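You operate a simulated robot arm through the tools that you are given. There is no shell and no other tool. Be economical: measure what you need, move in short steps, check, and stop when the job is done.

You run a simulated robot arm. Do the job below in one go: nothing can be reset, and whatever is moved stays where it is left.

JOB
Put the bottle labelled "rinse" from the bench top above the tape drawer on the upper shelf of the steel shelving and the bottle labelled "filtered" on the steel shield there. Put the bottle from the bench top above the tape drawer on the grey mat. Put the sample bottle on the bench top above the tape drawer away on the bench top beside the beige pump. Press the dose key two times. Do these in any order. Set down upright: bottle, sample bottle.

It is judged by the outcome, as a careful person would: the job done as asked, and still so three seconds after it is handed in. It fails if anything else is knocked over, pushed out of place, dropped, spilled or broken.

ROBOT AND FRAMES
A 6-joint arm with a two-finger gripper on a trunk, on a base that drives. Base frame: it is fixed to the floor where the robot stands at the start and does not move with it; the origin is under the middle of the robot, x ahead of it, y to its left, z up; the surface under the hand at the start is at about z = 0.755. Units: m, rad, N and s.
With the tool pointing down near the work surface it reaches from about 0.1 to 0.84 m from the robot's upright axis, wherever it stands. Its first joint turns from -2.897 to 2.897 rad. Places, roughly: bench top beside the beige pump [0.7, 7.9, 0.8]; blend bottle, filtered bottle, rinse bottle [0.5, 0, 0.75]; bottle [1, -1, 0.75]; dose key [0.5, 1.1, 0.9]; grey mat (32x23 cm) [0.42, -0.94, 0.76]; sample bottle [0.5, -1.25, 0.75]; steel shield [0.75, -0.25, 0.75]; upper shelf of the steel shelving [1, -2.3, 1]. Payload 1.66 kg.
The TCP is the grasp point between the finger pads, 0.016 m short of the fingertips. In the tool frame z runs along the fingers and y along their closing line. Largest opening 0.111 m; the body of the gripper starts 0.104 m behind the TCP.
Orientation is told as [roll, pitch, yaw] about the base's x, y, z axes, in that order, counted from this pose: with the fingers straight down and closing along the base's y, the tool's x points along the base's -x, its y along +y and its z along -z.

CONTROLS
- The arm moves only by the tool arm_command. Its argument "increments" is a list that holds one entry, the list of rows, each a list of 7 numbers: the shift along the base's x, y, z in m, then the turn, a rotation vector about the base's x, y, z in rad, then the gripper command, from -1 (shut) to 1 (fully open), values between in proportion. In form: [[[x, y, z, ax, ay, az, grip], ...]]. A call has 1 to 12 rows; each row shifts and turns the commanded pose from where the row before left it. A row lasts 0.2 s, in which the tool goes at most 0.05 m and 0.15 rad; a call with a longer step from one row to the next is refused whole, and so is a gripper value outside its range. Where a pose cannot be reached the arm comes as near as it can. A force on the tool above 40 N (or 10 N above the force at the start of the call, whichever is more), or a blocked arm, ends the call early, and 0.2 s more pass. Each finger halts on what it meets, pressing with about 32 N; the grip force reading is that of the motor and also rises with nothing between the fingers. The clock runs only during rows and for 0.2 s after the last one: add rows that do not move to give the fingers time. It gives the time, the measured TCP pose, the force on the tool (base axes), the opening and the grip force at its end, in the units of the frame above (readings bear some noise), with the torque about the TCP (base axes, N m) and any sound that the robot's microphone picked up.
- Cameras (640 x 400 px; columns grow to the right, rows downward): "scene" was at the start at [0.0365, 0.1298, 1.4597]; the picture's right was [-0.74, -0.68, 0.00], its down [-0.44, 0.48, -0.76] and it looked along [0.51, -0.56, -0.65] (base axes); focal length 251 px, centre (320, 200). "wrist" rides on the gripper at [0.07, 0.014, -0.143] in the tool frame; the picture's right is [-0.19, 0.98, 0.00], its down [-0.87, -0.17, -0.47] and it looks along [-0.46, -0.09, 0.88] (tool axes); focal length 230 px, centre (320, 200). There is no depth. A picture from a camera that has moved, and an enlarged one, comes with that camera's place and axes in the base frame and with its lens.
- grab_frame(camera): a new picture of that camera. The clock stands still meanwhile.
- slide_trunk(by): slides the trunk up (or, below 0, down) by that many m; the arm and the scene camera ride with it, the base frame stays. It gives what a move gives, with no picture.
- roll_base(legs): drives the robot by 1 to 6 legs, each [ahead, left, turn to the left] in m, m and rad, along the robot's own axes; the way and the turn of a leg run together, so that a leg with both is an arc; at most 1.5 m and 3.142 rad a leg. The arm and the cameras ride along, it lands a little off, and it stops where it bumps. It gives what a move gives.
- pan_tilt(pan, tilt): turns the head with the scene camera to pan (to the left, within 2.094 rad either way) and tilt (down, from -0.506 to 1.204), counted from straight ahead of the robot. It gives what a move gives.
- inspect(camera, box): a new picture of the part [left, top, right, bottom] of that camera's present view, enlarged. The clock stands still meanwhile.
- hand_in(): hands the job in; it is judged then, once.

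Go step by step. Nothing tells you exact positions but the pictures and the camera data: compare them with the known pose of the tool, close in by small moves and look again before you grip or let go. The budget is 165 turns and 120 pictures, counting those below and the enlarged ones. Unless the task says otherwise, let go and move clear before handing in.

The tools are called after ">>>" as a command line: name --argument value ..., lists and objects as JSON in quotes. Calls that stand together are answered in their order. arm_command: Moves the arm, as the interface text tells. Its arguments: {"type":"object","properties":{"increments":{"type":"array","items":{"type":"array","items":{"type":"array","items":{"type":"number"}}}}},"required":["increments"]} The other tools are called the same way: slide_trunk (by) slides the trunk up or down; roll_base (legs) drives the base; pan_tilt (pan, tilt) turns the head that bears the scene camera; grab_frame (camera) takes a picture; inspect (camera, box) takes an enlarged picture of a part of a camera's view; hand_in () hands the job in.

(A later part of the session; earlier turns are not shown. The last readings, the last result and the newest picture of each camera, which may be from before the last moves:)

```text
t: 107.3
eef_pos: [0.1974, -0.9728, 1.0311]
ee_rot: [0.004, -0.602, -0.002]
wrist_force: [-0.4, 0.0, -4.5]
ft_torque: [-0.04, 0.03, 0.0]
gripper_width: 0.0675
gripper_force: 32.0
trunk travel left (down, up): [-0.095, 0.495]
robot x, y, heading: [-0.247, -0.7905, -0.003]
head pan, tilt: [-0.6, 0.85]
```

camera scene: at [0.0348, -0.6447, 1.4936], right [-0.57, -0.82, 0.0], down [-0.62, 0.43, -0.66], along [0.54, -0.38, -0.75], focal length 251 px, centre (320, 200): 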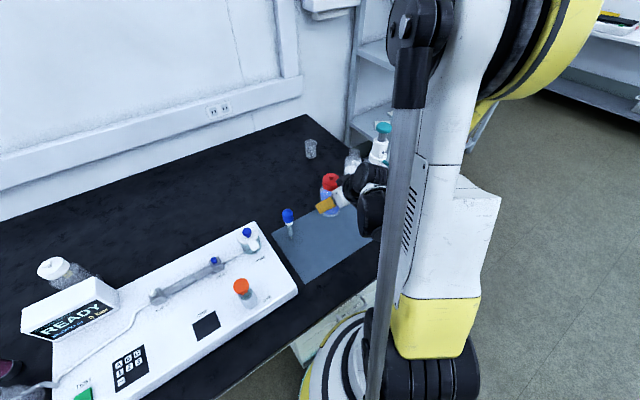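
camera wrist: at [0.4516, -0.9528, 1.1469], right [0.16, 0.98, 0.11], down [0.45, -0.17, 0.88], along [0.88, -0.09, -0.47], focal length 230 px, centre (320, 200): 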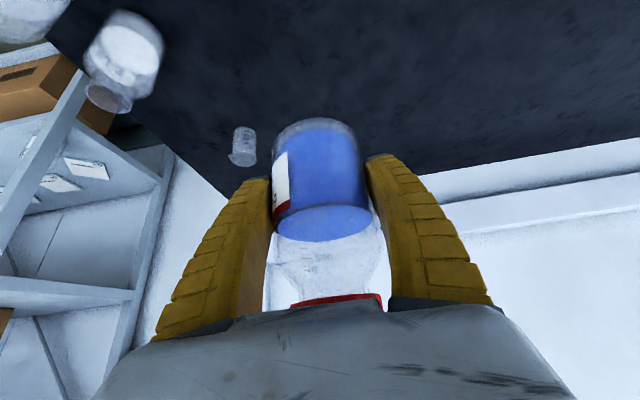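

>>> arm_command --increments '[[[0.04, 0.002, 0, 0, 0, 0, -1], [0.045, 0.002, 0, 0, 0, 0, -1], [0.045, 0.002, 0, 0, 0, 0, -1], [0.045, 0.002, 0, 0, 0, 0, -1], [0.045, 0.002, -0.01, 0, 0, 0, -1], [0.003, 0, -0.045, 0, 0, 0, -1], [0, 0, -0.045, 0, 0, 0, -1], [0, 0, -0.045, 0, 0, 0, -1], [0, 0, -0.045, 0, 0, 0, -1], [0, 0, -0.015, 0, 0, 0, -1], [0, 0, 0, 0, 0, 0, -1]]]'

>>> grab_frame --camera "scene"

>>> grab_frame --camera "wrist"

```text
t: 109.7
eef_pos: [0.4217, -0.9646, 0.8268]
ee_rot: [0.004, -0.603, -0.001]
wrist_force: [0.4, 0.1, -4.4]
ft_torque: [-0.02, 0.02, -0.03]
gripper_width: 0.0677
gripper_force: 31.7
trunk travel left (down, up): [-0.095, 0.495]
robot x, y, heading: [-0.2512, -0.7893, -0.004]
head pan, tilt: [-0.6, 0.85]
```

```text
51 pictures are left
camera scene: at [-0.2047, -0.6431, 1.4936], right [-0.57, -0.82, 0.0], down [-0.62, 0.43, -0.66], along [0.54, -0.38, -0.75], focal length 251 px, centre (320, 200)
```

scene: 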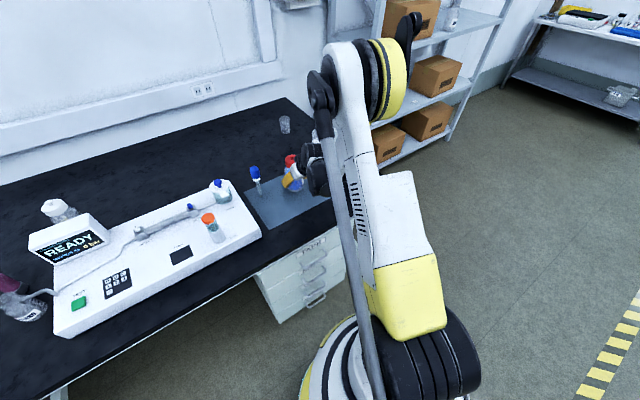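

```text
50 pictures are left
camera wrist: at [0.2828, -0.9513, 0.9031], right [0.16, 0.98, 0.11], down [0.45, -0.17, 0.88], along [0.88, -0.09, -0.47], focal length 230 px, centre (320, 200)
```

wrist: 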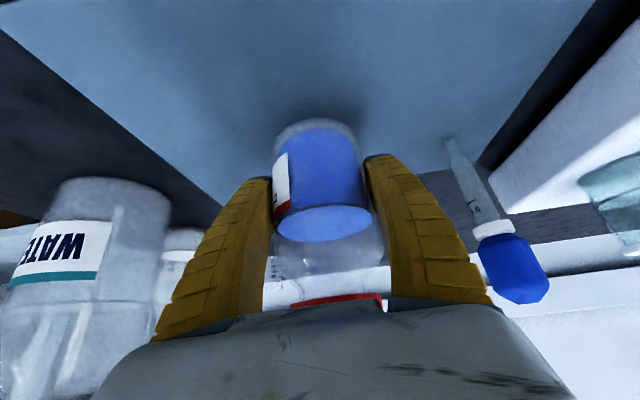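

Right above the mat; dropper and dispenser are clear. Lower gently.

>>> arm_command --increments '[[[0, 0, -0.006, 0, 0, 0, -1], [0, 0, -0.006, 0, 0, 0, -1], [0, 0, -0.002, 0, 0, 0, -1], [0, 0, -0.002, 0, 0, 0, -1], [0, 0, -0.002, 0, 0, 0, -1], [0, 0, -0.001, 0, 0, 0, -1]]]'

```text
t: 111.1
eef_pos: [0.4203, -0.9642, 0.8066]
ee_rot: [0.004, -0.602, -0.001]
wrist_force: [-0.4, 0.2, -4.4]
ft_torque: [0.02, 0.06, 0.0]
gripper_width: 0.0674
gripper_force: 31.6
trunk travel left (down, up): [-0.095, 0.495]
robot x, y, heading: [-0.2479, -0.7883, -0.004]
head pan, tilt: [-0.6, 0.85]
```

>>> arm_command --increments '[[[0, 0, -0.002, 0, 0, 0, -1], [0, 0, -0.001, 0, 0, 0, -1], [0, 0, -0.001, 0, 0, 0, -1], [0, 0, -0.001, 0, 0, 0, -1]]]'

>>> inspect --camera "wrist" --box '[240, 90, 400, 250]'

```text
t: 112.1
eef_pos: [0.4209, -0.9638, 0.8041]
ee_rot: [0.003, -0.605, -0.002]
wrist_force: [8.1, -3.0, 22.5]
ft_torque: [-0.04, -0.27, -0.1]
gripper_width: 0.0677
gripper_force: 32.5
trunk travel left (down, up): [-0.095, 0.495]
robot x, y, heading: [-0.2466, -0.789, -0.01]
head pan, tilt: [-0.6, 0.85]
```

```text
2.50 times, centred on (320, 170) of wrist
camera zoom: at [0.2819, -0.9504, 0.8802], right [0.16, 0.98, 0.11], down [0.44, -0.17, 0.88], along [0.88, -0.09, -0.46], focal length 575 px, centre (320, 275)
```

zoom: 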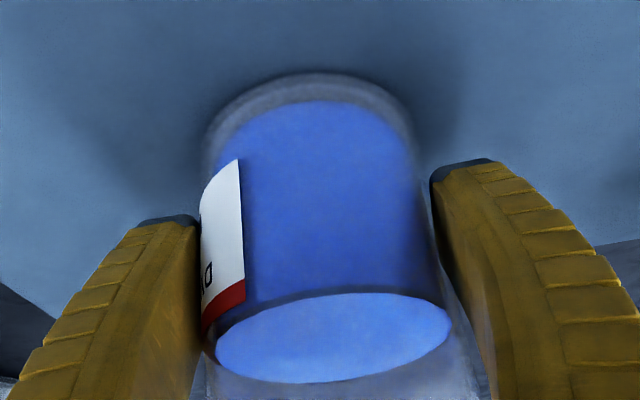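

It rests on the mat. I open and withdraw along the fingers.

>>> arm_command --increments '[[[0, 0, 0.001, 0, 0, 0, -1], [0, 0, 0, 0, 0, 0, 0.3], [0, 0, 0, 0, 0, 0, 0.6], [-0.006, 0, 0.008, 0, 0, 0, 0.6], [-0.02, 0, 0.029, 0, 0, 0, 0.6], [-0.025, 0, 0.037, 0, 0, 0, 0.6], [-0.025, 0, 0.037, 0, 0, 0, 0.6], [-0.02, 0, 0.04, 0, 0, 0, 0.6], [0, 0, 0.045, 0, 0, 0, 0.6]]]'

>>> grab_frame --camera "wrist"

```text
t: 114.1
eef_pos: [0.327, -0.9653, 0.9976]
ee_rot: [0.003, -0.603, 0.001]
wrist_force: [0.5, 0.2, 0.0]
ft_torque: [-0.03, 0.05, 0.02]
gripper_width: 0.0899
gripper_force: 0.7
trunk travel left (down, up): [-0.095, 0.495]
robot x, y, heading: [-0.2486, -0.7932, -0.01]
head pan, tilt: [-0.6, 0.85]
```

```text
48 pictures are left
camera wrist: at [0.187, -0.9516, 1.0753], right [0.16, 0.98, 0.11], down [0.45, -0.17, 0.88], along [0.88, -0.09, -0.46], focal length 230 px, centre (320, 200)
```

wrist: 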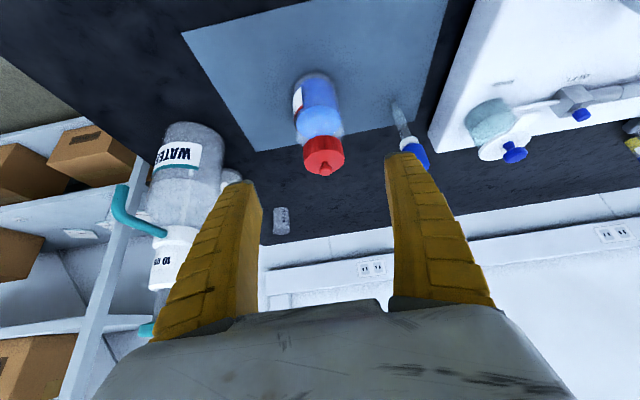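

The bottle stands on the mat. For the sample bottle, tucked behind the tall dispenser, I'll come from the bench's end: first untilt, retract and raise the hand.

>>> arm_command --increments '[[[-0.01, 0.005, 0.04, 0, 0.15, 0, 1], [-0.01, 0.005, 0.04, 0, 0.15, 0, 1], [-0.01, 0.005, 0.04, 0, 0.15, 0, 1], [-0.01, 0.005, 0.04, 0, 0.15, 0, 1], [-0.02, 0.01, 0.04, 0, 0, 0, 1], [-0.02, 0.01, 0.04, 0, 0, 0, 1], [-0.02, 0.01, 0.04, 0, 0, 0, 1]]]'

>>> roll_base --legs '[[0, -0.84, 0.01], [0, 0, 1.15]]'

>>> pan_tilt --pan -0.6 --tilt 0.75

>>> grab_frame --camera "scene"

```text
t: 115.7
eef_pos: [0.2256, -0.9118, 1.2809]
ee_rot: [0.002, -0.002, -0.002]
wrist_force: [-0.7, -0.4, -0.4]
ft_torque: [-0.02, 0.05, 0.0]
gripper_width: 0.1107
gripper_force: 0.0
trunk travel left (down, up): [-0.095, 0.495]
robot x, y, heading: [-0.2503, -0.7907, -0.008]
head pan, tilt: [-0.6, 0.85]
```

```text
t: 123.0
eef_pos: [0.0632, -1.2539, 1.2795]
ee_rot: [0.002, -0.002, 1.135]
wrist_force: [0.5, 0.3, -0.6]
ft_torque: [0.0, 0.01, 0.01]
gripper_width: 0.1109
gripper_force: 0.0
trunk travel left (down, up): [-0.095, 0.495]
robot x, y, heading: [-0.2502, -1.6346, 1.13]
head pan, tilt: [-0.6, 0.85]
```

```text
t: 123.7
eef_pos: [0.0628, -1.254, 1.2807]
ee_rot: [0.001, -0.002, 1.135]
wrist_force: [-0.2, 0.7, -1.1]
ft_torque: [-0.03, 0.01, 0.01]
gripper_width: 0.1107
gripper_force: 0.2
trunk travel left (down, up): [-0.095, 0.495]
robot x, y, heading: [-0.2467, -1.6348, 1.125]
head pan, tilt: [-0.6, 0.75]
```

```text
47 pictures are left
camera scene: at [-0.3574, -1.5278, 1.5016], right [0.5, -0.86, 0.0], down [-0.59, -0.34, -0.73], along [0.63, 0.37, -0.68], focal length 251 px, centre (320, 200)
```

scene: 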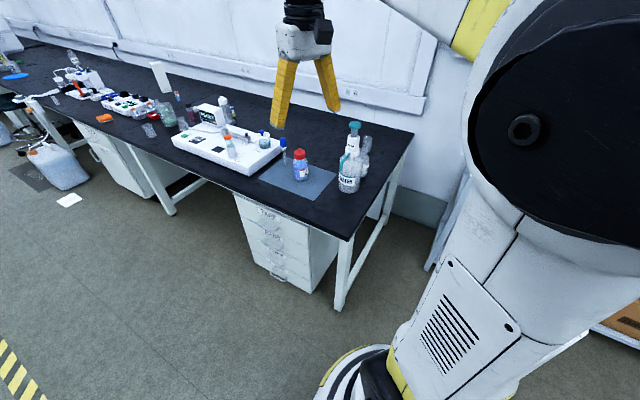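

Now I drive sideways alongside the bench's end, staying clear of the shelving.

>>> roll_base --legs '[[0.25, -0.523, 0]]'

>>> pan_tilt --pan 0.0 --tilt 0.8

>>> grab_frame --camera "scene"

>>> grab_frame --camera "wrist"

```text
t: 127.0
eef_pos: [0.6447, -1.25, 1.2799]
ee_rot: [0.004, -0.001, 1.135]
wrist_force: [-0.1, -0.2, -0.4]
ft_torque: [0.01, 0.03, 0.04]
gripper_width: 0.1111
gripper_force: 0.1
trunk travel left (down, up): [-0.095, 0.495]
robot x, y, heading: [0.3358, -1.6335, 1.129]
head pan, tilt: [-0.6, 0.75]
```

```text
t: 128.0
eef_pos: [0.6445, -1.2494, 1.2793]
ee_rot: [0.001, -0.001, 1.135]
wrist_force: [-0.1, 0.4, 0.5]
ft_torque: [0.0, 0.01, 0.02]
gripper_width: 0.111
gripper_force: 0.0
trunk travel left (down, up): [-0.095, 0.495]
robot x, y, heading: [0.331, -1.6304, 1.127]
head pan, tilt: [0.0, 0.799]
```

```text
46 pictures are left
camera scene: at [0.1865, -1.4921, 1.4976], right [0.9, -0.43, 0.0], down [-0.31, -0.65, -0.7], along [0.3, 0.63, -0.72], focal length 251 px, centre (320, 200)
```

scene: 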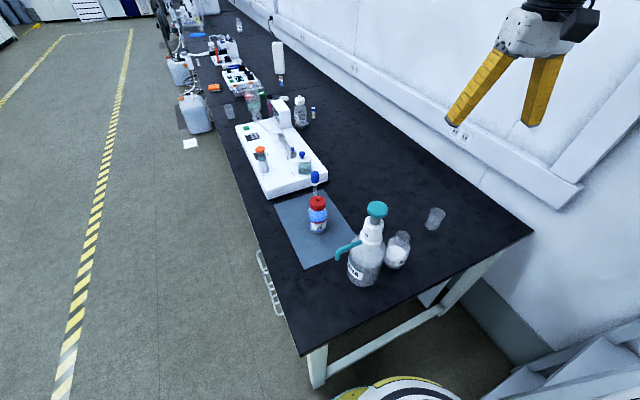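

```text
45 pictures are left
camera wrist: at [0.6019, -1.3075, 1.4217], right [-0.81, 0.59, 0.0], down [0.52, 0.71, 0.47], along [0.28, 0.38, -0.88], focal length 230 px, centre (320, 200)
```

wrist: 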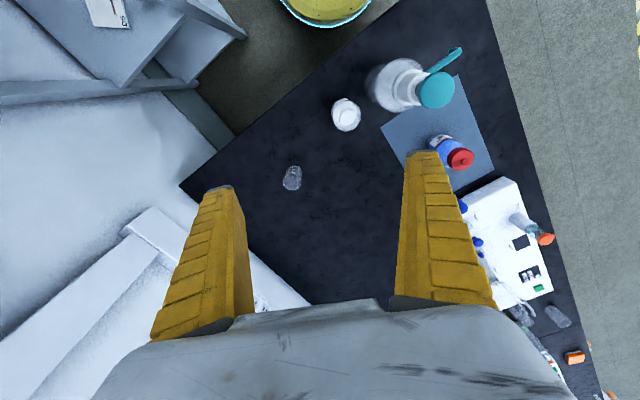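

The sample bottle is near [0.60,-1.20]. I zoom in to check its label and shape.

>>> inspect --camera "scene" --box '[320, 190, 460, 300]'

>>> inspect --camera "wrist" --box '[260, 40, 460, 220]'

```text
3.64 times, centred on (390, 245) of scene
camera zoom: at [0.1865, -1.4921, 1.4976], right [0.9, -0.43, 0.0], down [-0.31, -0.65, -0.7], along [0.3, 0.63, -0.72], focal length 913 px, centre (66, 36)
```

zoom: 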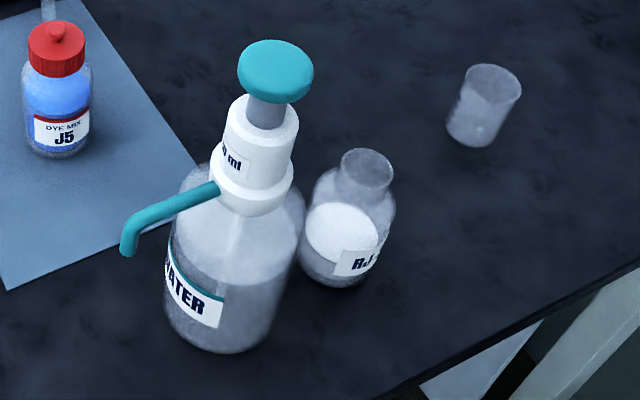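

```text
2.22 times, centred on (360, 130) of wrist
camera zoom: at [0.6019, -1.3075, 1.4217], right [-0.81, 0.59, 0.0], down [0.52, 0.71, 0.47], along [0.28, 0.38, -0.88], focal length 511 px, centre (231, 356)
```

zoom: 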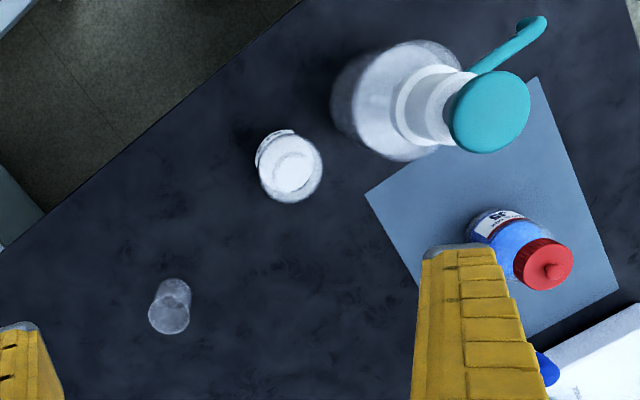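

Label "RJ…" – the sample bottle, top at [0.60,-1.20,0.885]. I move above it turning the hand to yaw 2.45, so that fingers and wrist camera avoid the dispenser.

>>> arm_command --increments '[[[-0.005, 0.006, 0, 0, 0, 0.15, 1], [-0.005, 0.006, 0, 0, 0, 0.15, 1], [-0.005, 0.006, 0, 0, 0, 0.15, 1], [-0.005, 0.006, 0, 0, 0, 0.15, 1], [-0.005, 0.006, -0.02, 0, 0, 0.15, 1], [-0.005, 0.006, -0.03, 0, 0, 0.15, 1], [-0.005, 0.006, -0.04, 0, 0, 0.15, 1], [-0.005, 0.004, -0.04, 0, 0, 0.15, 1], [-0.004, 0, -0.04, 0, 0, 0.115, 1], [0, 0, -0.04, 0, 0, 0, 1], [0, 0, 0, 0, 0, 0, 1]]]'

>>> grab_frame --camera "wrist"

>>> grab_frame --camera "scene"

```text
t: 130.4
eef_pos: [0.6, -1.2018, 1.0707]
ee_rot: [0.004, -0.002, 2.447]
wrist_force: [-0.3, 0.3, 0.2]
ft_torque: [0.01, -0.01, -0.02]
gripper_width: 0.1108
gripper_force: 0.1
trunk travel left (down, up): [-0.095, 0.495]
robot x, y, heading: [0.332, -1.6312, 1.128]
head pan, tilt: [0.0, 0.799]
```

```text
42 pictures are left
camera wrist: at [0.6444, -1.2567, 1.212], right [-0.77, -0.63, 0.0], down [-0.56, 0.68, 0.47], along [-0.3, 0.36, -0.88], focal length 230 px, centre (320, 200)
```

wrist: 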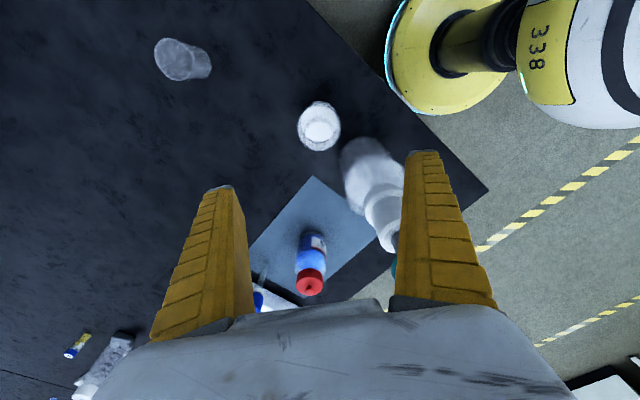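

```text
41 pictures are left
camera scene: at [0.1865, -1.492, 1.4976], right [0.9, -0.43, 0.0], down [-0.31, -0.65, -0.7], along [0.3, 0.63, -0.72], focal length 251 px, centre (320, 200)
```

scene: 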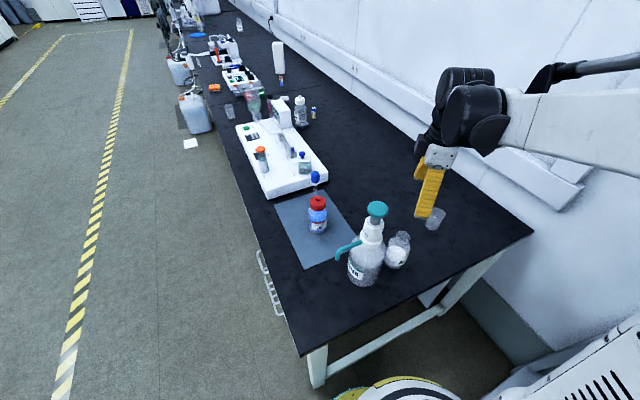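

Rim at [0.603,-1.208], well centred; the finger clears the dispenser by ~3 cm. I narrow the opening a little and descend.

>>> arm_command --increments '[[[0.002, -0.004, -0.03, 0, 0, 0, 0.65], [0, 0, -0.045, 0, 0, 0, 0.65], [0, 0, -0.045, 0, 0, 0, 0.65], [0, 0, -0.045, 0, 0, 0, 0.65], [0, 0, -0.035, 0, 0, 0, 0.65], [0, 0, 0, 0, 0, 0, 0.65]]]'

>>> grab_frame --camera "wrist"

>>> inspect --camera "scene" --box '[320, 130, 520, 300]'

```text
t: 131.8
eef_pos: [0.6025, -1.2077, 0.8705]
ee_rot: [0.003, -0.002, 2.448]
wrist_force: [-0.4, 0.2, 0.2]
ft_torque: [0.0, 0.01, 0.01]
gripper_width: 0.0924
gripper_force: 1.0
trunk travel left (down, up): [-0.095, 0.495]
robot x, y, heading: [0.3316, -1.6289, 1.127]
head pan, tilt: [0.0, 0.799]
```

```text
40 pictures are left
camera wrist: at [0.6466, -1.262, 1.0116], right [-0.77, -0.63, 0.0], down [-0.56, 0.68, 0.47], along [-0.3, 0.36, -0.88], focal length 230 px, centre (320, 200)
```

wrist: 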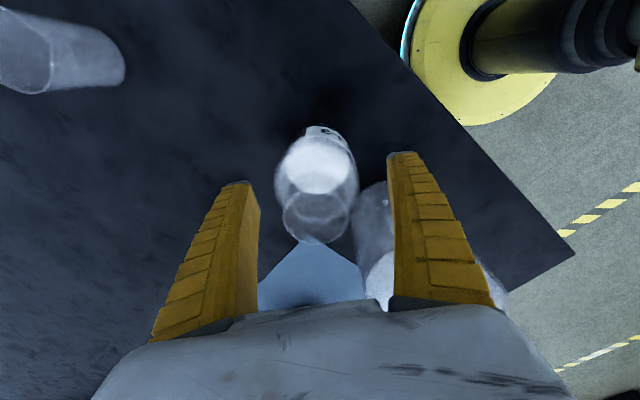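

```text
2.35 times, centred on (420, 215) of scene
camera zoom: at [0.1865, -1.492, 1.4976], right [0.9, -0.43, 0.0], down [-0.31, -0.65, -0.7], along [0.3, 0.63, -0.72], focal length 591 px, centre (85, 165)
```

zoom: 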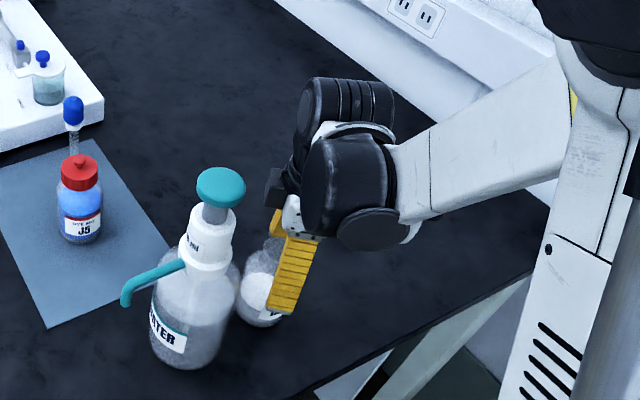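

Everything is clear. I descend to the body and look once more through force, then grip.

>>> arm_command --increments '[[[0, -0.001, -0.03, 0, 0, 0, 0.65], [0, 0, -0.025, 0, 0, 0, 0.65], [0, 0, -0.012, 0, 0, 0, 0.65], [0, 0, 0, 0, 0, 0, 0.2], [0, 0, 0, 0, 0, 0, -1], [0, 0, 0, 0, 0, 0, -1], [0, 0, 0, 0, 0, 0, -1]]]'

>>> grab_frame --camera "wrist"

```text
t: 133.4
eef_pos: [0.6011, -1.2079, 0.8017]
ee_rot: [0.004, -0.001, 2.447]
wrist_force: [0.2, -0.7, 0.1]
ft_torque: [-0.04, 0.02, 0.04]
gripper_width: 0.0687
gripper_force: 31.8
trunk travel left (down, up): [-0.095, 0.495]
robot x, y, heading: [0.3311, -1.6299, 1.129]
head pan, tilt: [0.0, 0.799]
```

```text
38 pictures are left
camera wrist: at [0.646, -1.2631, 0.9436], right [-0.77, -0.63, 0.0], down [-0.56, 0.68, 0.47], along [-0.3, 0.36, -0.88], focal length 230 px, centre (320, 200)
```

wrist: 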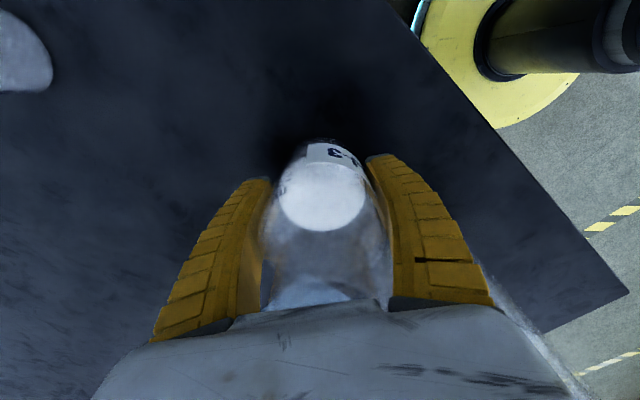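

Gripped (0.069 m). I lift straight up past the dispenser's height, then back out the way I came.

>>> arm_command --increments '[[[0, 0, 0.02, 0, 0, 0, -1], [0.002, 0, 0.045, 0, 0, 0, -1], [0.002, 0, 0.045, 0, 0, 0, -1], [0.002, 0, 0.045, 0, 0, 0, -1], [0.002, 0, 0.045, 0, 0, 0, -1], [0, 0, 0.045, 0, 0, 0, -1], [0, 0, 0.045, 0, 0, 0, -1], [0, 0, 0.045, 0, 0, 0, -1], [0, 0, 0.045, 0, 0, 0, -1], [0, 0, 0.045, 0, 0, 0, -1], [0, 0, 0.045, 0, 0, 0, -1], [0, 0, 0, 0, 0, 0, -1]]]'

>>> grab_frame --camera "scene"

```text
t: 136.0
eef_pos: [0.6099, -1.2101, 1.273]
ee_rot: [0.004, -0.001, 2.449]
wrist_force: [0.0, -0.4, -1.9]
ft_torque: [-0.01, -0.05, -0.03]
gripper_width: 0.0683
gripper_force: 32.6
trunk travel left (down, up): [-0.095, 0.495]
robot x, y, heading: [0.3332, -1.6297, 1.128]
head pan, tilt: [0.0, 0.799]
```

```text
37 pictures are left
camera scene: at [0.1866, -1.4919, 1.4976], right [0.9, -0.43, 0.0], down [-0.31, -0.65, -0.7], along [0.3, 0.63, -0.72], focal length 251 px, centre (320, 200)
```

scene: 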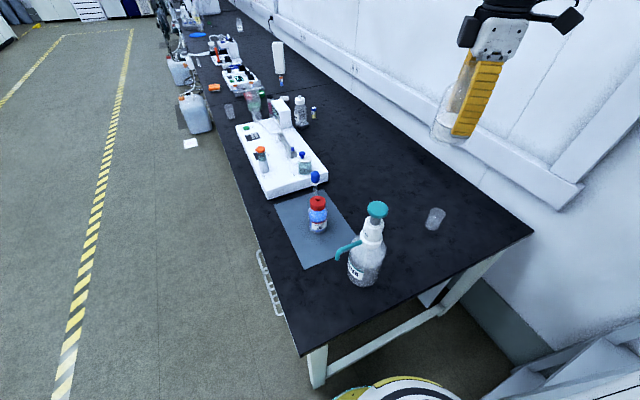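

The sample bottle is up. I back out, move into the open lane at x≈-0.75, face along +y and drive toward the pump.

>>> roll_base --legs '[[-0.25, 0.523, 0], [0, 0.58, 0], [0, 0, 0.443], [1.4, 0, 0]]'

>>> pan_tilt --pan 0 --tilt 0.35

>>> grab_frame --camera "scene"

```text
t: 150.1
eef_pos: [-0.6998, 0.508, 1.2721]
ee_rot: [0.004, 0.0, 2.898]
wrist_force: [0.8, 0.3, -2.7]
ft_torque: [0.0, -0.01, 0.01]
gripper_width: 0.0685
gripper_force: 32.4
trunk travel left (down, up): [-0.095, 0.495]
robot x, y, heading: [-0.767, 0.0073, 1.58]
head pan, tilt: [0.0, 0.799]
```

```text
t: 151.0
eef_pos: [-0.7001, 0.5064, 1.2712]
ee_rot: [0.003, 0.001, 2.898]
wrist_force: [0.4, -0.5, -2.4]
ft_torque: [-0.01, 0.0, 0.01]
gripper_width: 0.0686
gripper_force: 32.1
trunk travel left (down, up): [-0.095, 0.495]
robot x, y, heading: [-0.7636, 0.0059, 1.581]
head pan, tilt: [0.0, 0.351]
```

```text
36 pictures are left
camera scene: at [-0.9573, 0.0824, 1.5372], right [1.0, 0.01, 0.0], down [0.0, -0.34, -0.94], along [-0.01, 0.94, -0.34], focal length 251 px, centre (320, 200)
```

scene: 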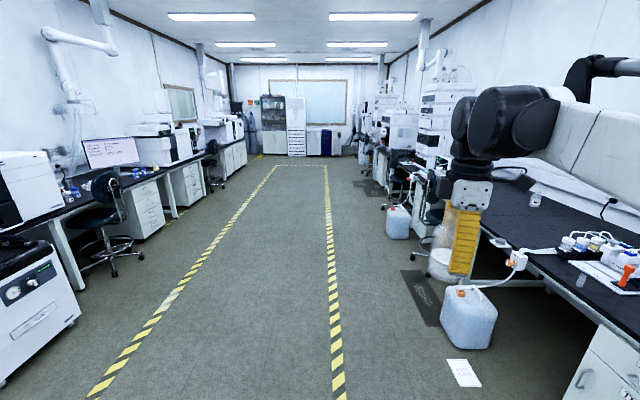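

The lane is clear. I drive 6 m ahead.

>>> roll_base --legs '[[1.5, 0, -0.01], [1.5, 0, 0], [1.5, 0, 0], [1.5, 0, 0]]'

>>> pan_tilt --pan -0.3 --tilt 0.4

>>> grab_frame --camera "scene"

```text
t: 179.6
eef_pos: [-0.7006, 6.5326, 1.2719]
ee_rot: [0.004, -0.001, 2.877]
wrist_force: [-0.4, 0.2, -3.2]
ft_torque: [-0.01, -0.06, -0.02]
gripper_width: 0.0686
gripper_force: 31.6
trunk travel left (down, up): [-0.095, 0.495]
robot x, y, heading: [-0.7735, 6.0356, 1.556]
head pan, tilt: [0.0, 0.351]
```

```text
t: 180.4
eef_pos: [-0.7005, 6.5334, 1.2726]
ee_rot: [0.003, -0.002, 2.876]
wrist_force: [0.4, 0.4, -3.9]
ft_torque: [-0.05, -0.02, -0.03]
gripper_width: 0.0683
gripper_force: 32.2
trunk travel left (down, up): [-0.095, 0.495]
robot x, y, heading: [-0.7709, 6.0359, 1.558]
head pan, tilt: [-0.3, 0.4]
```

```text
35 pictures are left
camera scene: at [-0.9396, 6.1093, 1.5327], right [0.95, -0.31, 0.0], down [-0.12, -0.37, -0.92], along [0.29, 0.88, -0.39], focal length 251 px, centre (320, 200)
```

scene: 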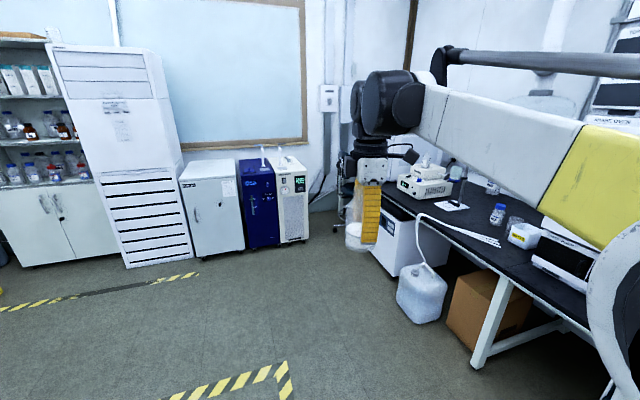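

The pump sits at the bench's far end. I zoom on it.

>>> inspect --camera "scene" --box '[370, 140, 550, 260]'

```text
3.33 times, centred on (460, 200) of scene
camera zoom: at [-0.9396, 6.1093, 1.5327], right [0.95, -0.31, 0.0], down [-0.12, -0.37, -0.92], along [0.29, 0.88, -0.39], focal length 837 px, centre (-147, 200)
```

zoom: 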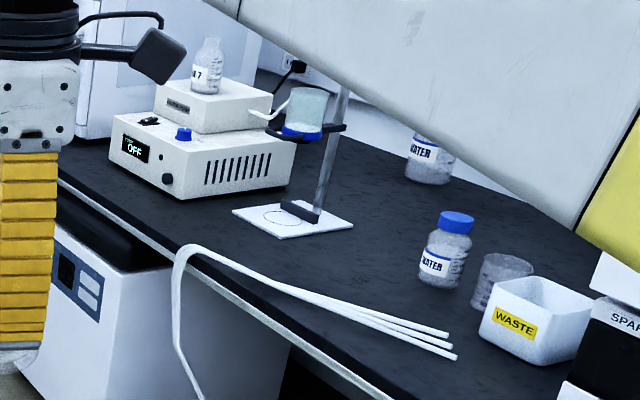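

The pump's box spans about x 0.38–0.73, y 7.63–7.98. I drive closer, face the bench, and look from the front.

>>> roll_base --legs '[[1.15, 0, 0], [0, 0, -1.556], [0, 0.35, 0], [0.3, 0, 0]]'

>>> pan_tilt --pan 0.2 --tilt 0.6

>>> grab_frame --camera "scene"

>>> grab_frame --camera "wrist"

```text
t: 193.6
eef_pos: [0.03, 7.4946, 1.2715]
ee_rot: [0.002, -0.001, 1.348]
wrist_force: [1.3, -0.2, -2.9]
ft_torque: [-0.01, 0.05, -0.01]
gripper_width: 0.0681
gripper_force: 31.7
trunk travel left (down, up): [-0.095, 0.495]
robot x, y, heading: [-0.4709, 7.5505, 0.026]
head pan, tilt: [-0.3, 0.4]
```

```text
t: 194.5
eef_pos: [0.0305, 7.4942, 1.2714]
ee_rot: [0.003, -0.001, 1.347]
wrist_force: [0.3, 0.1, -3.5]
ft_torque: [0.03, -0.01, 0.0]
gripper_width: 0.0681
gripper_force: 32.1
trunk travel left (down, up): [-0.095, 0.495]
robot x, y, heading: [-0.474, 7.5487, 0.024]
head pan, tilt: [0.201, 0.6]
```

```text
33 pictures are left
camera scene: at [-0.4094, 7.7607, 1.5145], right [0.23, -0.97, 0.0], down [-0.55, -0.13, -0.83], along [0.8, 0.19, -0.56], focal length 251 px, centre (320, 200)
```

scene: 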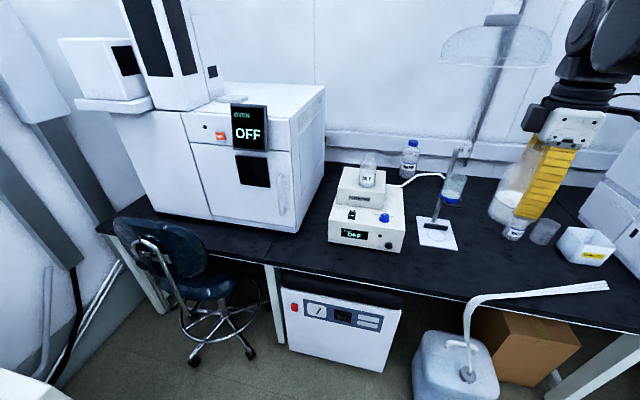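

```text
32 pictures are left
camera wrist: at [0.0011, 7.4286, 1.4137], right [-0.92, 0.4, 0.0], down [0.36, 0.81, 0.47], along [0.19, 0.43, -0.88], focal length 230 px, centre (320, 200)
```

wrist: 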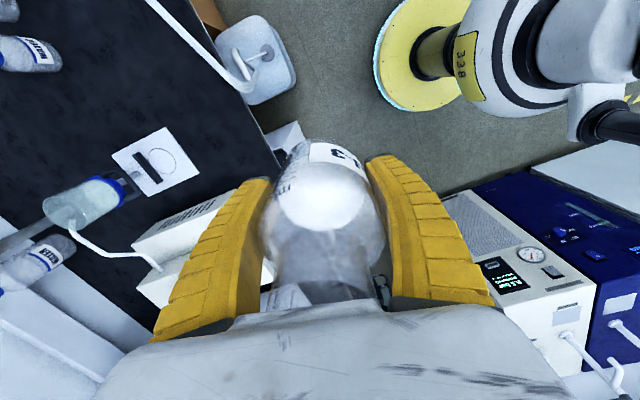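

There is free bench just right of the pump's front corner, around [0.335,7.55], in front of the stand's plate. I drive a bit closer and move over it.

>>> roll_base --legs '[[0.2, 0, -0.024]]'

>>> arm_command --increments '[[[0.03, 0.02, -0.04, 0, 0, 0, -1], [0.03, 0.02, -0.04, 0, 0, 0, -1], [0.03, 0.015, -0.04, 0, 0, 0, -1], [0.01, 0, -0.045, 0, 0, 0, -1], [0, 0, -0.045, 0, 0, 0, -1], [0, 0, -0.045, 0, 0, 0, -1], [0, 0, 0, 0, 0, 0, -1]]]'

>>> grab_frame --camera "scene"

>>> grab_frame --camera "wrist"

```text
t: 196.1
eef_pos: [0.2305, 7.4846, 1.2722]
ee_rot: [0.003, -0.001, 1.322]
wrist_force: [-0.4, 0.1, -3.2]
ft_torque: [-0.01, 0.03, 0.01]
gripper_width: 0.068
gripper_force: 31.7
trunk travel left (down, up): [-0.095, 0.495]
robot x, y, heading: [-0.267, 7.5501, 0.003]
head pan, tilt: [0.201, 0.6]
```

```text
refused: row 1 steps farther than a row can; nothing moved
```

```text
31 pictures are left
camera scene: at [-0.2017, 7.7623, 1.5144], right [0.2, -0.98, 0.0], down [-0.55, -0.11, -0.82], along [0.81, 0.17, -0.57], focal length 251 px, centre (320, 200)
```

scene: 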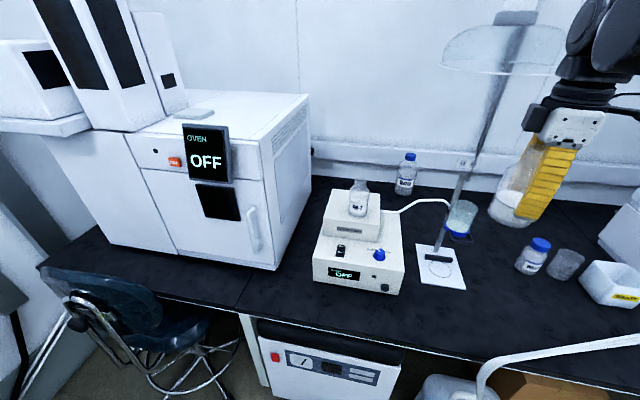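

```text
30 pictures are left
camera wrist: at [0.2006, 7.4202, 1.4134], right [-0.91, 0.42, 0.0], down [0.38, 0.8, 0.47], along [0.2, 0.43, -0.88], focal length 230 px, centre (320, 200)
```

wrist: 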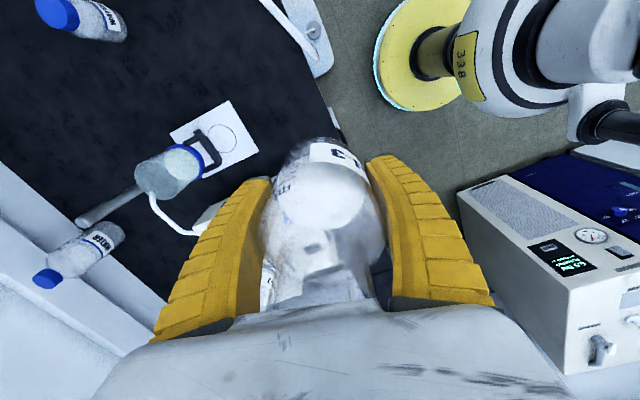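

The front-left of the pump, about [0.315,7.965] between pump and oven fronts, is roomy and nearer the stated place. I shift left 0.2 m and turn the hand to yaw 0 while moving there.

>>> roll_base --legs '[[0, 0.25, 0]]'

>>> arm_command --increments '[[[0, 0.02, -0.02, 0, 0, -0.15, -1], [0, 0.02, -0.02, 0, 0, -0.15, -1], [0.01, 0.02, -0.02, 0, 0, -0.15, -1], [0.01, 0.02, -0.02, 0, 0, -0.15, -1], [0.01, 0.03, -0.02, 0, 0, -0.15, -1], [0.01, 0.03, -0.02, 0, 0, -0.15, -1], [0.01, 0.03, -0.02, 0, 0, -0.15, -1], [0.01, 0.03, -0.02, 0, 0, -0.15, -1], [0.015, 0.025, -0.02, 0, 0, -0.12, -1], [0.01, 0, -0.02, 0, 0, 0, -1], [0, 0, 0, 0, 0, 0, -1]]]'

>>> grab_frame --camera "scene"

>>> grab_frame --camera "wrist"

```text
t: 197.9
eef_pos: [0.2294, 7.7328, 1.2719]
ee_rot: [0.004, -0.001, 1.323]
wrist_force: [-0.1, -0.2, -3.1]
ft_torque: [0.01, 0.0, -0.02]
gripper_width: 0.0679
gripper_force: 32.3
trunk travel left (down, up): [-0.095, 0.495]
robot x, y, heading: [-0.2718, 7.7979, 0.006]
head pan, tilt: [0.201, 0.6]
```

```text
t: 200.3
eef_pos: [0.3144, 7.955, 1.0715]
ee_rot: [0.002, -0.003, 0.004]
wrist_force: [-0.3, -0.1, -2.7]
ft_torque: [0.0, 0.03, -0.01]
gripper_width: 0.0681
gripper_force: 31.7
trunk travel left (down, up): [-0.095, 0.495]
robot x, y, heading: [-0.2686, 7.8023, 0.001]
head pan, tilt: [0.201, 0.6]
```

```text
29 pictures are left
camera scene: at [-0.2033, 8.0101, 1.5145], right [0.2, -0.98, 0.0], down [-0.55, -0.11, -0.83], along [0.81, 0.17, -0.56], focal length 251 px, centre (320, 200)
```

scene: 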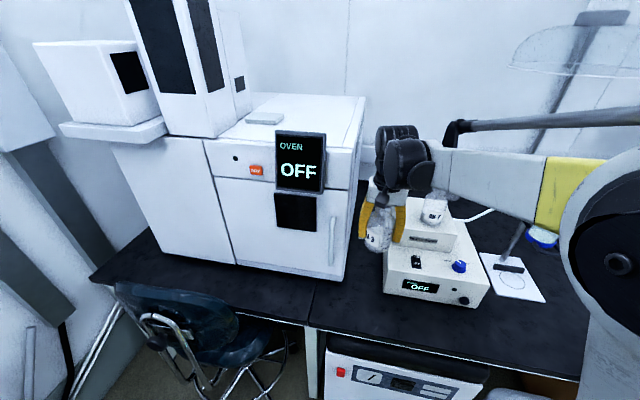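

```text
28 pictures are left
camera wrist: at [0.2434, 7.9688, 1.2129], right [0.19, 0.98, 0.0], down [0.87, -0.17, 0.47], along [0.47, -0.09, -0.88], focal length 230 px, centre (320, 200)
```

wrist: 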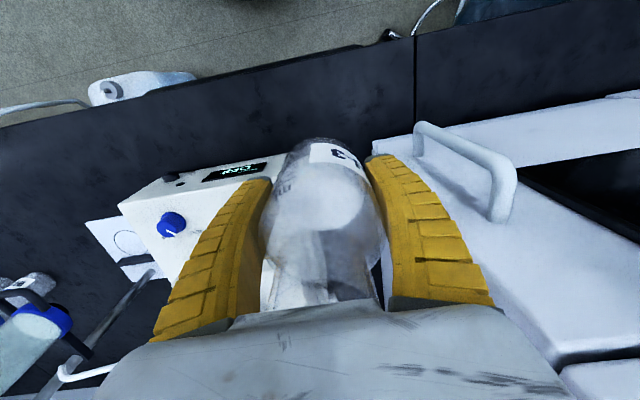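

Clear on both sides. I descend to just above the bench.

>>> arm_command --increments '[[[-0.006, 0.008, -0.04, 0, 0, 0, -1], [0, 0, -0.045, 0, 0, 0, -1], [0, 0, -0.045, 0, 0, 0, -1], [0, 0, -0.045, 0, 0, 0, -1], [0, 0, -0.045, 0, 0, 0, -1], [0, 0, -0.03, 0, 0, 0, -1], [0, 0, -0.008, 0, 0, 0, -1], [0, 0, -0.004, 0, 0, 0, -1], [0, 0, -0.002, 0, 0, 0, -1], [0, 0, 0, 0, 0, 0, -1]]]'

>>> grab_frame --camera "scene"

```text
t: 202.5
eef_pos: [0.3095, 7.9647, 0.8078]
ee_rot: [0.003, -0.002, 0.002]
wrist_force: [-0.1, 0.0, -2.3]
ft_torque: [0.02, 0.06, -0.02]
gripper_width: 0.0676
gripper_force: 32.3
trunk travel left (down, up): [-0.095, 0.495]
robot x, y, heading: [-0.2666, 7.801, 0.001]
head pan, tilt: [0.201, 0.6]
```

```text
27 pictures are left
camera scene: at [-0.2033, 8.0102, 1.5145], right [0.2, -0.98, 0.0], down [-0.55, -0.11, -0.82], along [0.81, 0.17, -0.57], focal length 251 px, centre (320, 200)
```

scene: 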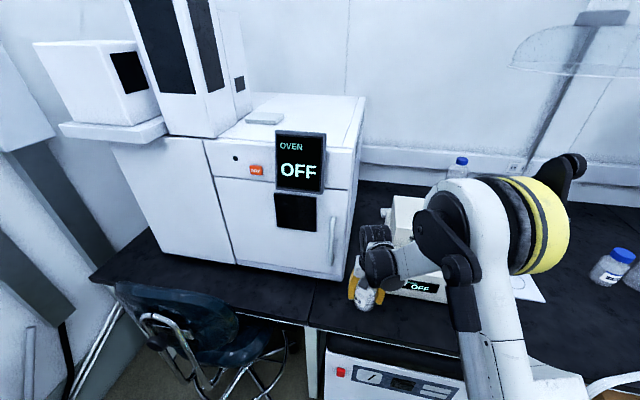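

>>> arm_command --increments '[[[0, 0, -0.003, 0, 0, 0, -1], [0, 0, -0.002, 0, 0, 0, -1], [0, 0, -0.002, 0, 0, 0, -1], [0, 0, -0.001, 0, 0, 0, -1], [0, 0, -0.001, 0, 0, 0, -1]]]'

```text
t: 203.7
eef_pos: [0.3064, 7.9646, 0.8002]
ee_rot: [0.003, -0.006, 0.003]
wrist_force: [2.8, 2.6, 23.0]
ft_torque: [0.01, -0.21, 0.24]
gripper_width: 0.0685
gripper_force: 32.2
trunk travel left (down, up): [-0.095, 0.495]
robot x, y, heading: [-0.2729, 7.7972, 0.006]
head pan, tilt: [0.201, 0.6]
```

The bottle touches the bench. I ease off, open partly, and rise straight up.

>>> arm_command --increments '[[[0, 0, 0.001, 0, 0, 0, -1], [0, 0, 0, 0, 0, 0, 0.2], [0, 0, 0, 0, 0, 0, 0.65], [0, 0, 0.01, 0, 0, 0, 0.65], [0, 0, 0.04, 0, 0, 0, 0.65], [0, 0, 0.045, 0, 0, 0, 0.65], [0, 0, 0.045, 0, 0, 0, 0.65], [0, 0, 0.045, 0, 0, 0, 0.65], [-0.02, 0, 0.04, 0, 0, 0, 0.65], [-0.04, 0, 0.02, 0, 0, 0, 0.65], [-0.04, 0, 0.02, 0, 0, 0, 0.65]]]'

>>> grab_frame --camera "scene"

>>> grab_frame --camera "wrist"

```text
t: 206.1
eef_pos: [0.2078, 7.9654, 1.0674]
ee_rot: [0.003, -0.003, 0.003]
wrist_force: [-0.5, -0.2, -0.4]
ft_torque: [-0.02, -0.03, -0.02]
gripper_width: 0.0926
gripper_force: 1.1
trunk travel left (down, up): [-0.095, 0.495]
robot x, y, heading: [-0.2704, 7.8012, -0.003]
head pan, tilt: [0.201, 0.6]
```

```text
26 pictures are left
camera scene: at [-0.2043, 8.0099, 1.5146], right [0.2, -0.98, 0.0], down [-0.55, -0.11, -0.83], along [0.81, 0.17, -0.56], focal length 251 px, centre (320, 200)
```

scene: 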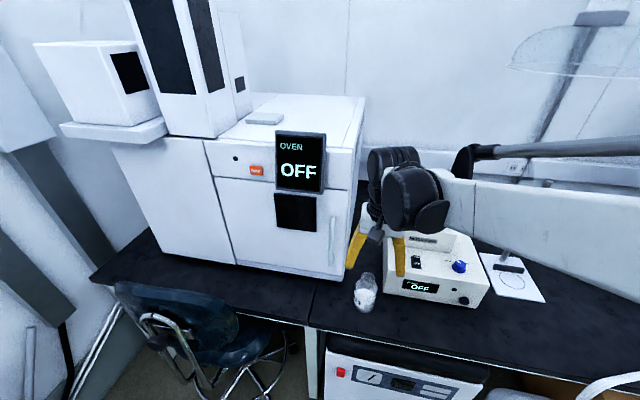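

```text
25 pictures are left
camera wrist: at [0.1367, 7.978, 1.2093], right [0.19, 0.98, 0.0], down [0.86, -0.17, 0.47], along [0.47, -0.09, -0.88], focal length 230 px, centre (320, 200)
```

wrist: 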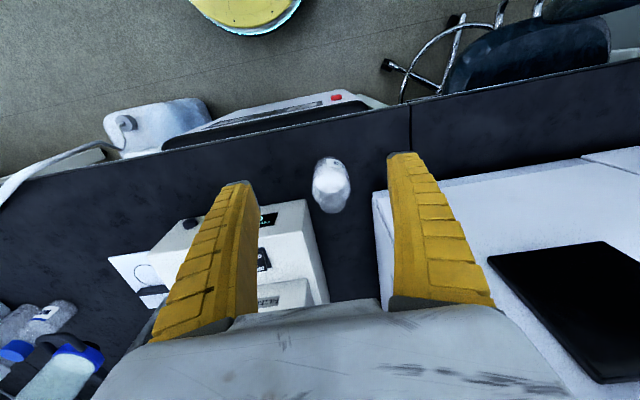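

The sample bottle stands upright beside the pump. Now I return along the lane to the dose key.

>>> roll_base --legs '[[-0.5, 0, 0.003], [0, -1.5, 0], [0, -1.5, 0], [0, -1.5, 0], [0, -1.5, 0], [0, -0.95, 0]]'

>>> pan_tilt --pan 0.1 --tilt 0.5

>>> grab_frame --camera "scene"

```text
t: 241.7
eef_pos: [-0.372, 1.0162, 1.0663]
ee_rot: [0.003, 0.0, -0.018]
wrist_force: [0.8, 0.7, 0.5]
ft_torque: [0.02, 0.0, 0.02]
gripper_width: 0.0925
gripper_force: 0.5
trunk travel left (down, up): [-0.095, 0.495]
robot x, y, heading: [-0.8554, 0.863, -0.018]
head pan, tilt: [0.201, 0.6]
```

```text
t: 242.4
eef_pos: [-0.3723, 1.0155, 1.0665]
ee_rot: [0.003, -0.003, -0.017]
wrist_force: [-0.3, -0.1, -1.2]
ft_torque: [0.02, -0.03, 0.0]
gripper_width: 0.0925
gripper_force: 0.6
trunk travel left (down, up): [-0.095, 0.495]
robot x, y, heading: [-0.8511, 0.8619, -0.017]
head pan, tilt: [0.099, 0.499]
```

```text
24 pictures are left
camera scene: at [-0.779, 1.0613, 1.5235], right [0.08, -1.0, 0.0], down [-0.48, -0.04, -0.88], along [0.87, 0.07, -0.48], focal length 251 px, centre (320, 200)
```

scene: 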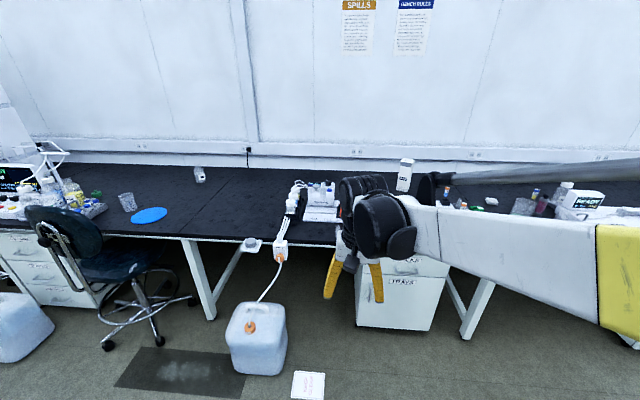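

I approach at y≈0.75 to avoid the floor sheet and canister, with the hand raised, and look at the dosing device.

>>> slide_trunk --by 0.12

>>> roll_base --legs '[[0, -0.12, 0.017], [0.72, 0, 0]]'

>>> pan_tilt --pan 0.25 --tilt 0.75

>>> grab_frame --camera "scene"

>>> grab_frame --camera "wrist"

```text
t: 243.9
eef_pos: [-0.3707, 1.016, 1.1861]
ee_rot: [0.002, -0.001, -0.015]
wrist_force: [-0.2, -0.2, 1.5]
ft_torque: [-0.01, 0.03, 0.01]
gripper_width: 0.0925
gripper_force: 0.9
trunk travel left (down, up): [-0.215, 0.375]
robot x, y, heading: [-0.8498, 0.8583, -0.018]
head pan, tilt: [0.099, 0.499]
```

```text
t: 248.7
eef_pos: [0.3558, 0.9024, 1.1876]
ee_rot: [0.001, -0.002, -0.001]
wrist_force: [0.0, 0.1, 0.5]
ft_torque: [-0.01, -0.02, 0.01]
gripper_width: 0.0924
gripper_force: 0.5
trunk travel left (down, up): [-0.215, 0.375]
robot x, y, heading: [-0.1234, 0.7425, 0.002]
head pan, tilt: [0.099, 0.499]
```

```text
t: 249.5
eef_pos: [0.3556, 0.9024, 1.1875]
ee_rot: [0.002, -0.001, -0.001]
wrist_force: [-0.5, -0.2, 0.2]
ft_torque: [0.0, -0.02, -0.03]
gripper_width: 0.0922
gripper_force: 0.8
trunk travel left (down, up): [-0.215, 0.375]
robot x, y, heading: [-0.1221, 0.7393, -0.0]
head pan, tilt: [0.25, 0.75]
```

```text
23 pictures are left
camera scene: at [-0.0627, 0.9529, 1.6217], right [0.24, -0.97, 0.0], down [-0.66, -0.17, -0.73], along [0.71, 0.18, -0.68], focal length 251 px, centre (320, 200)
```

scene: 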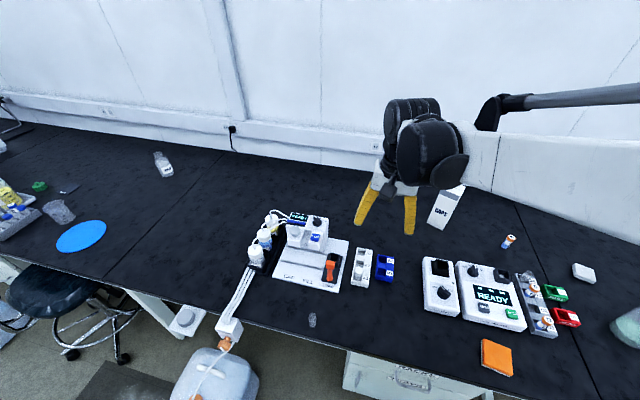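

```text
22 pictures are left
camera wrist: at [0.2848, 0.9164, 1.3287], right [0.19, 0.98, 0.0], down [0.86, -0.17, 0.47], along [0.47, -0.09, -0.88], focal length 230 px, centre (320, 200)
```

wrist: 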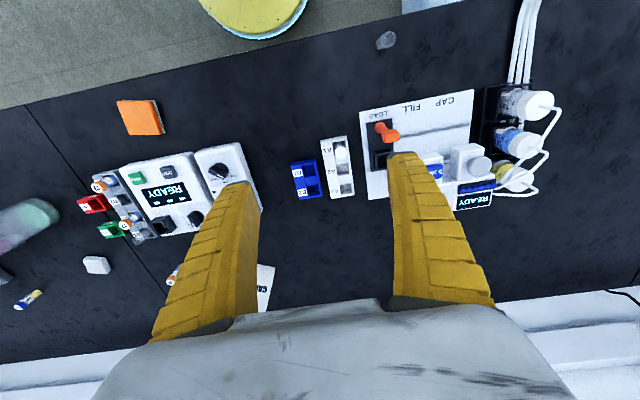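

>>> inspect --camera "scene" --box '[240, 190, 400, 310]'

>>> inspect --camera "wrist" --box '[340, 80, 560, 240]'

```text
3.33 times, centred on (320, 250) of scene
camera zoom: at [-0.0627, 0.9529, 1.6217], right [0.24, -0.97, 0.0], down [-0.66, -0.17, -0.73], along [0.71, 0.18, -0.68], focal length 837 px, centre (320, 33)
```

zoom: 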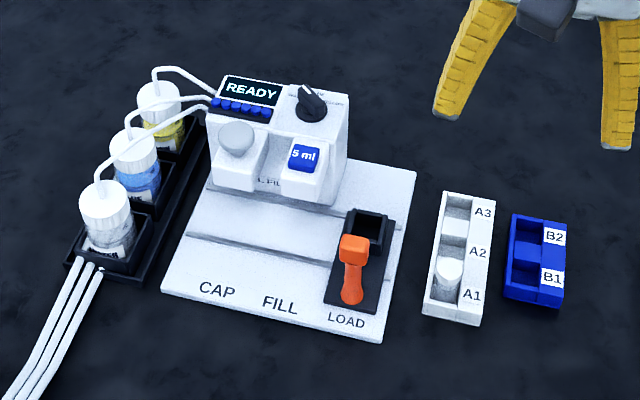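

```text
2.50 times, centred on (450, 160) of wrist
camera zoom: at [0.2848, 0.9164, 1.3287], right [0.19, 0.98, 0.0], down [0.86, -0.17, 0.47], along [0.47, -0.09, -0.88], focal length 575 px, centre (-5, 300)
```

zoom: 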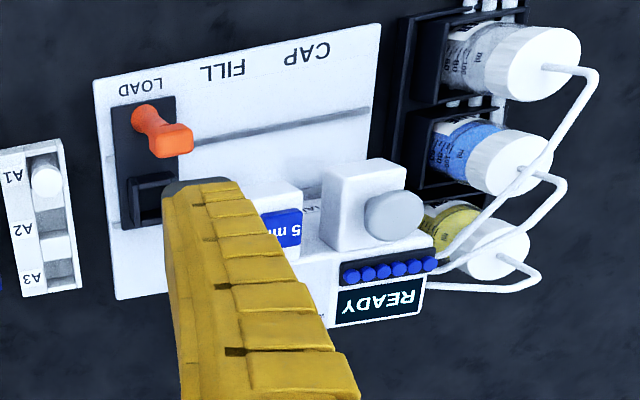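

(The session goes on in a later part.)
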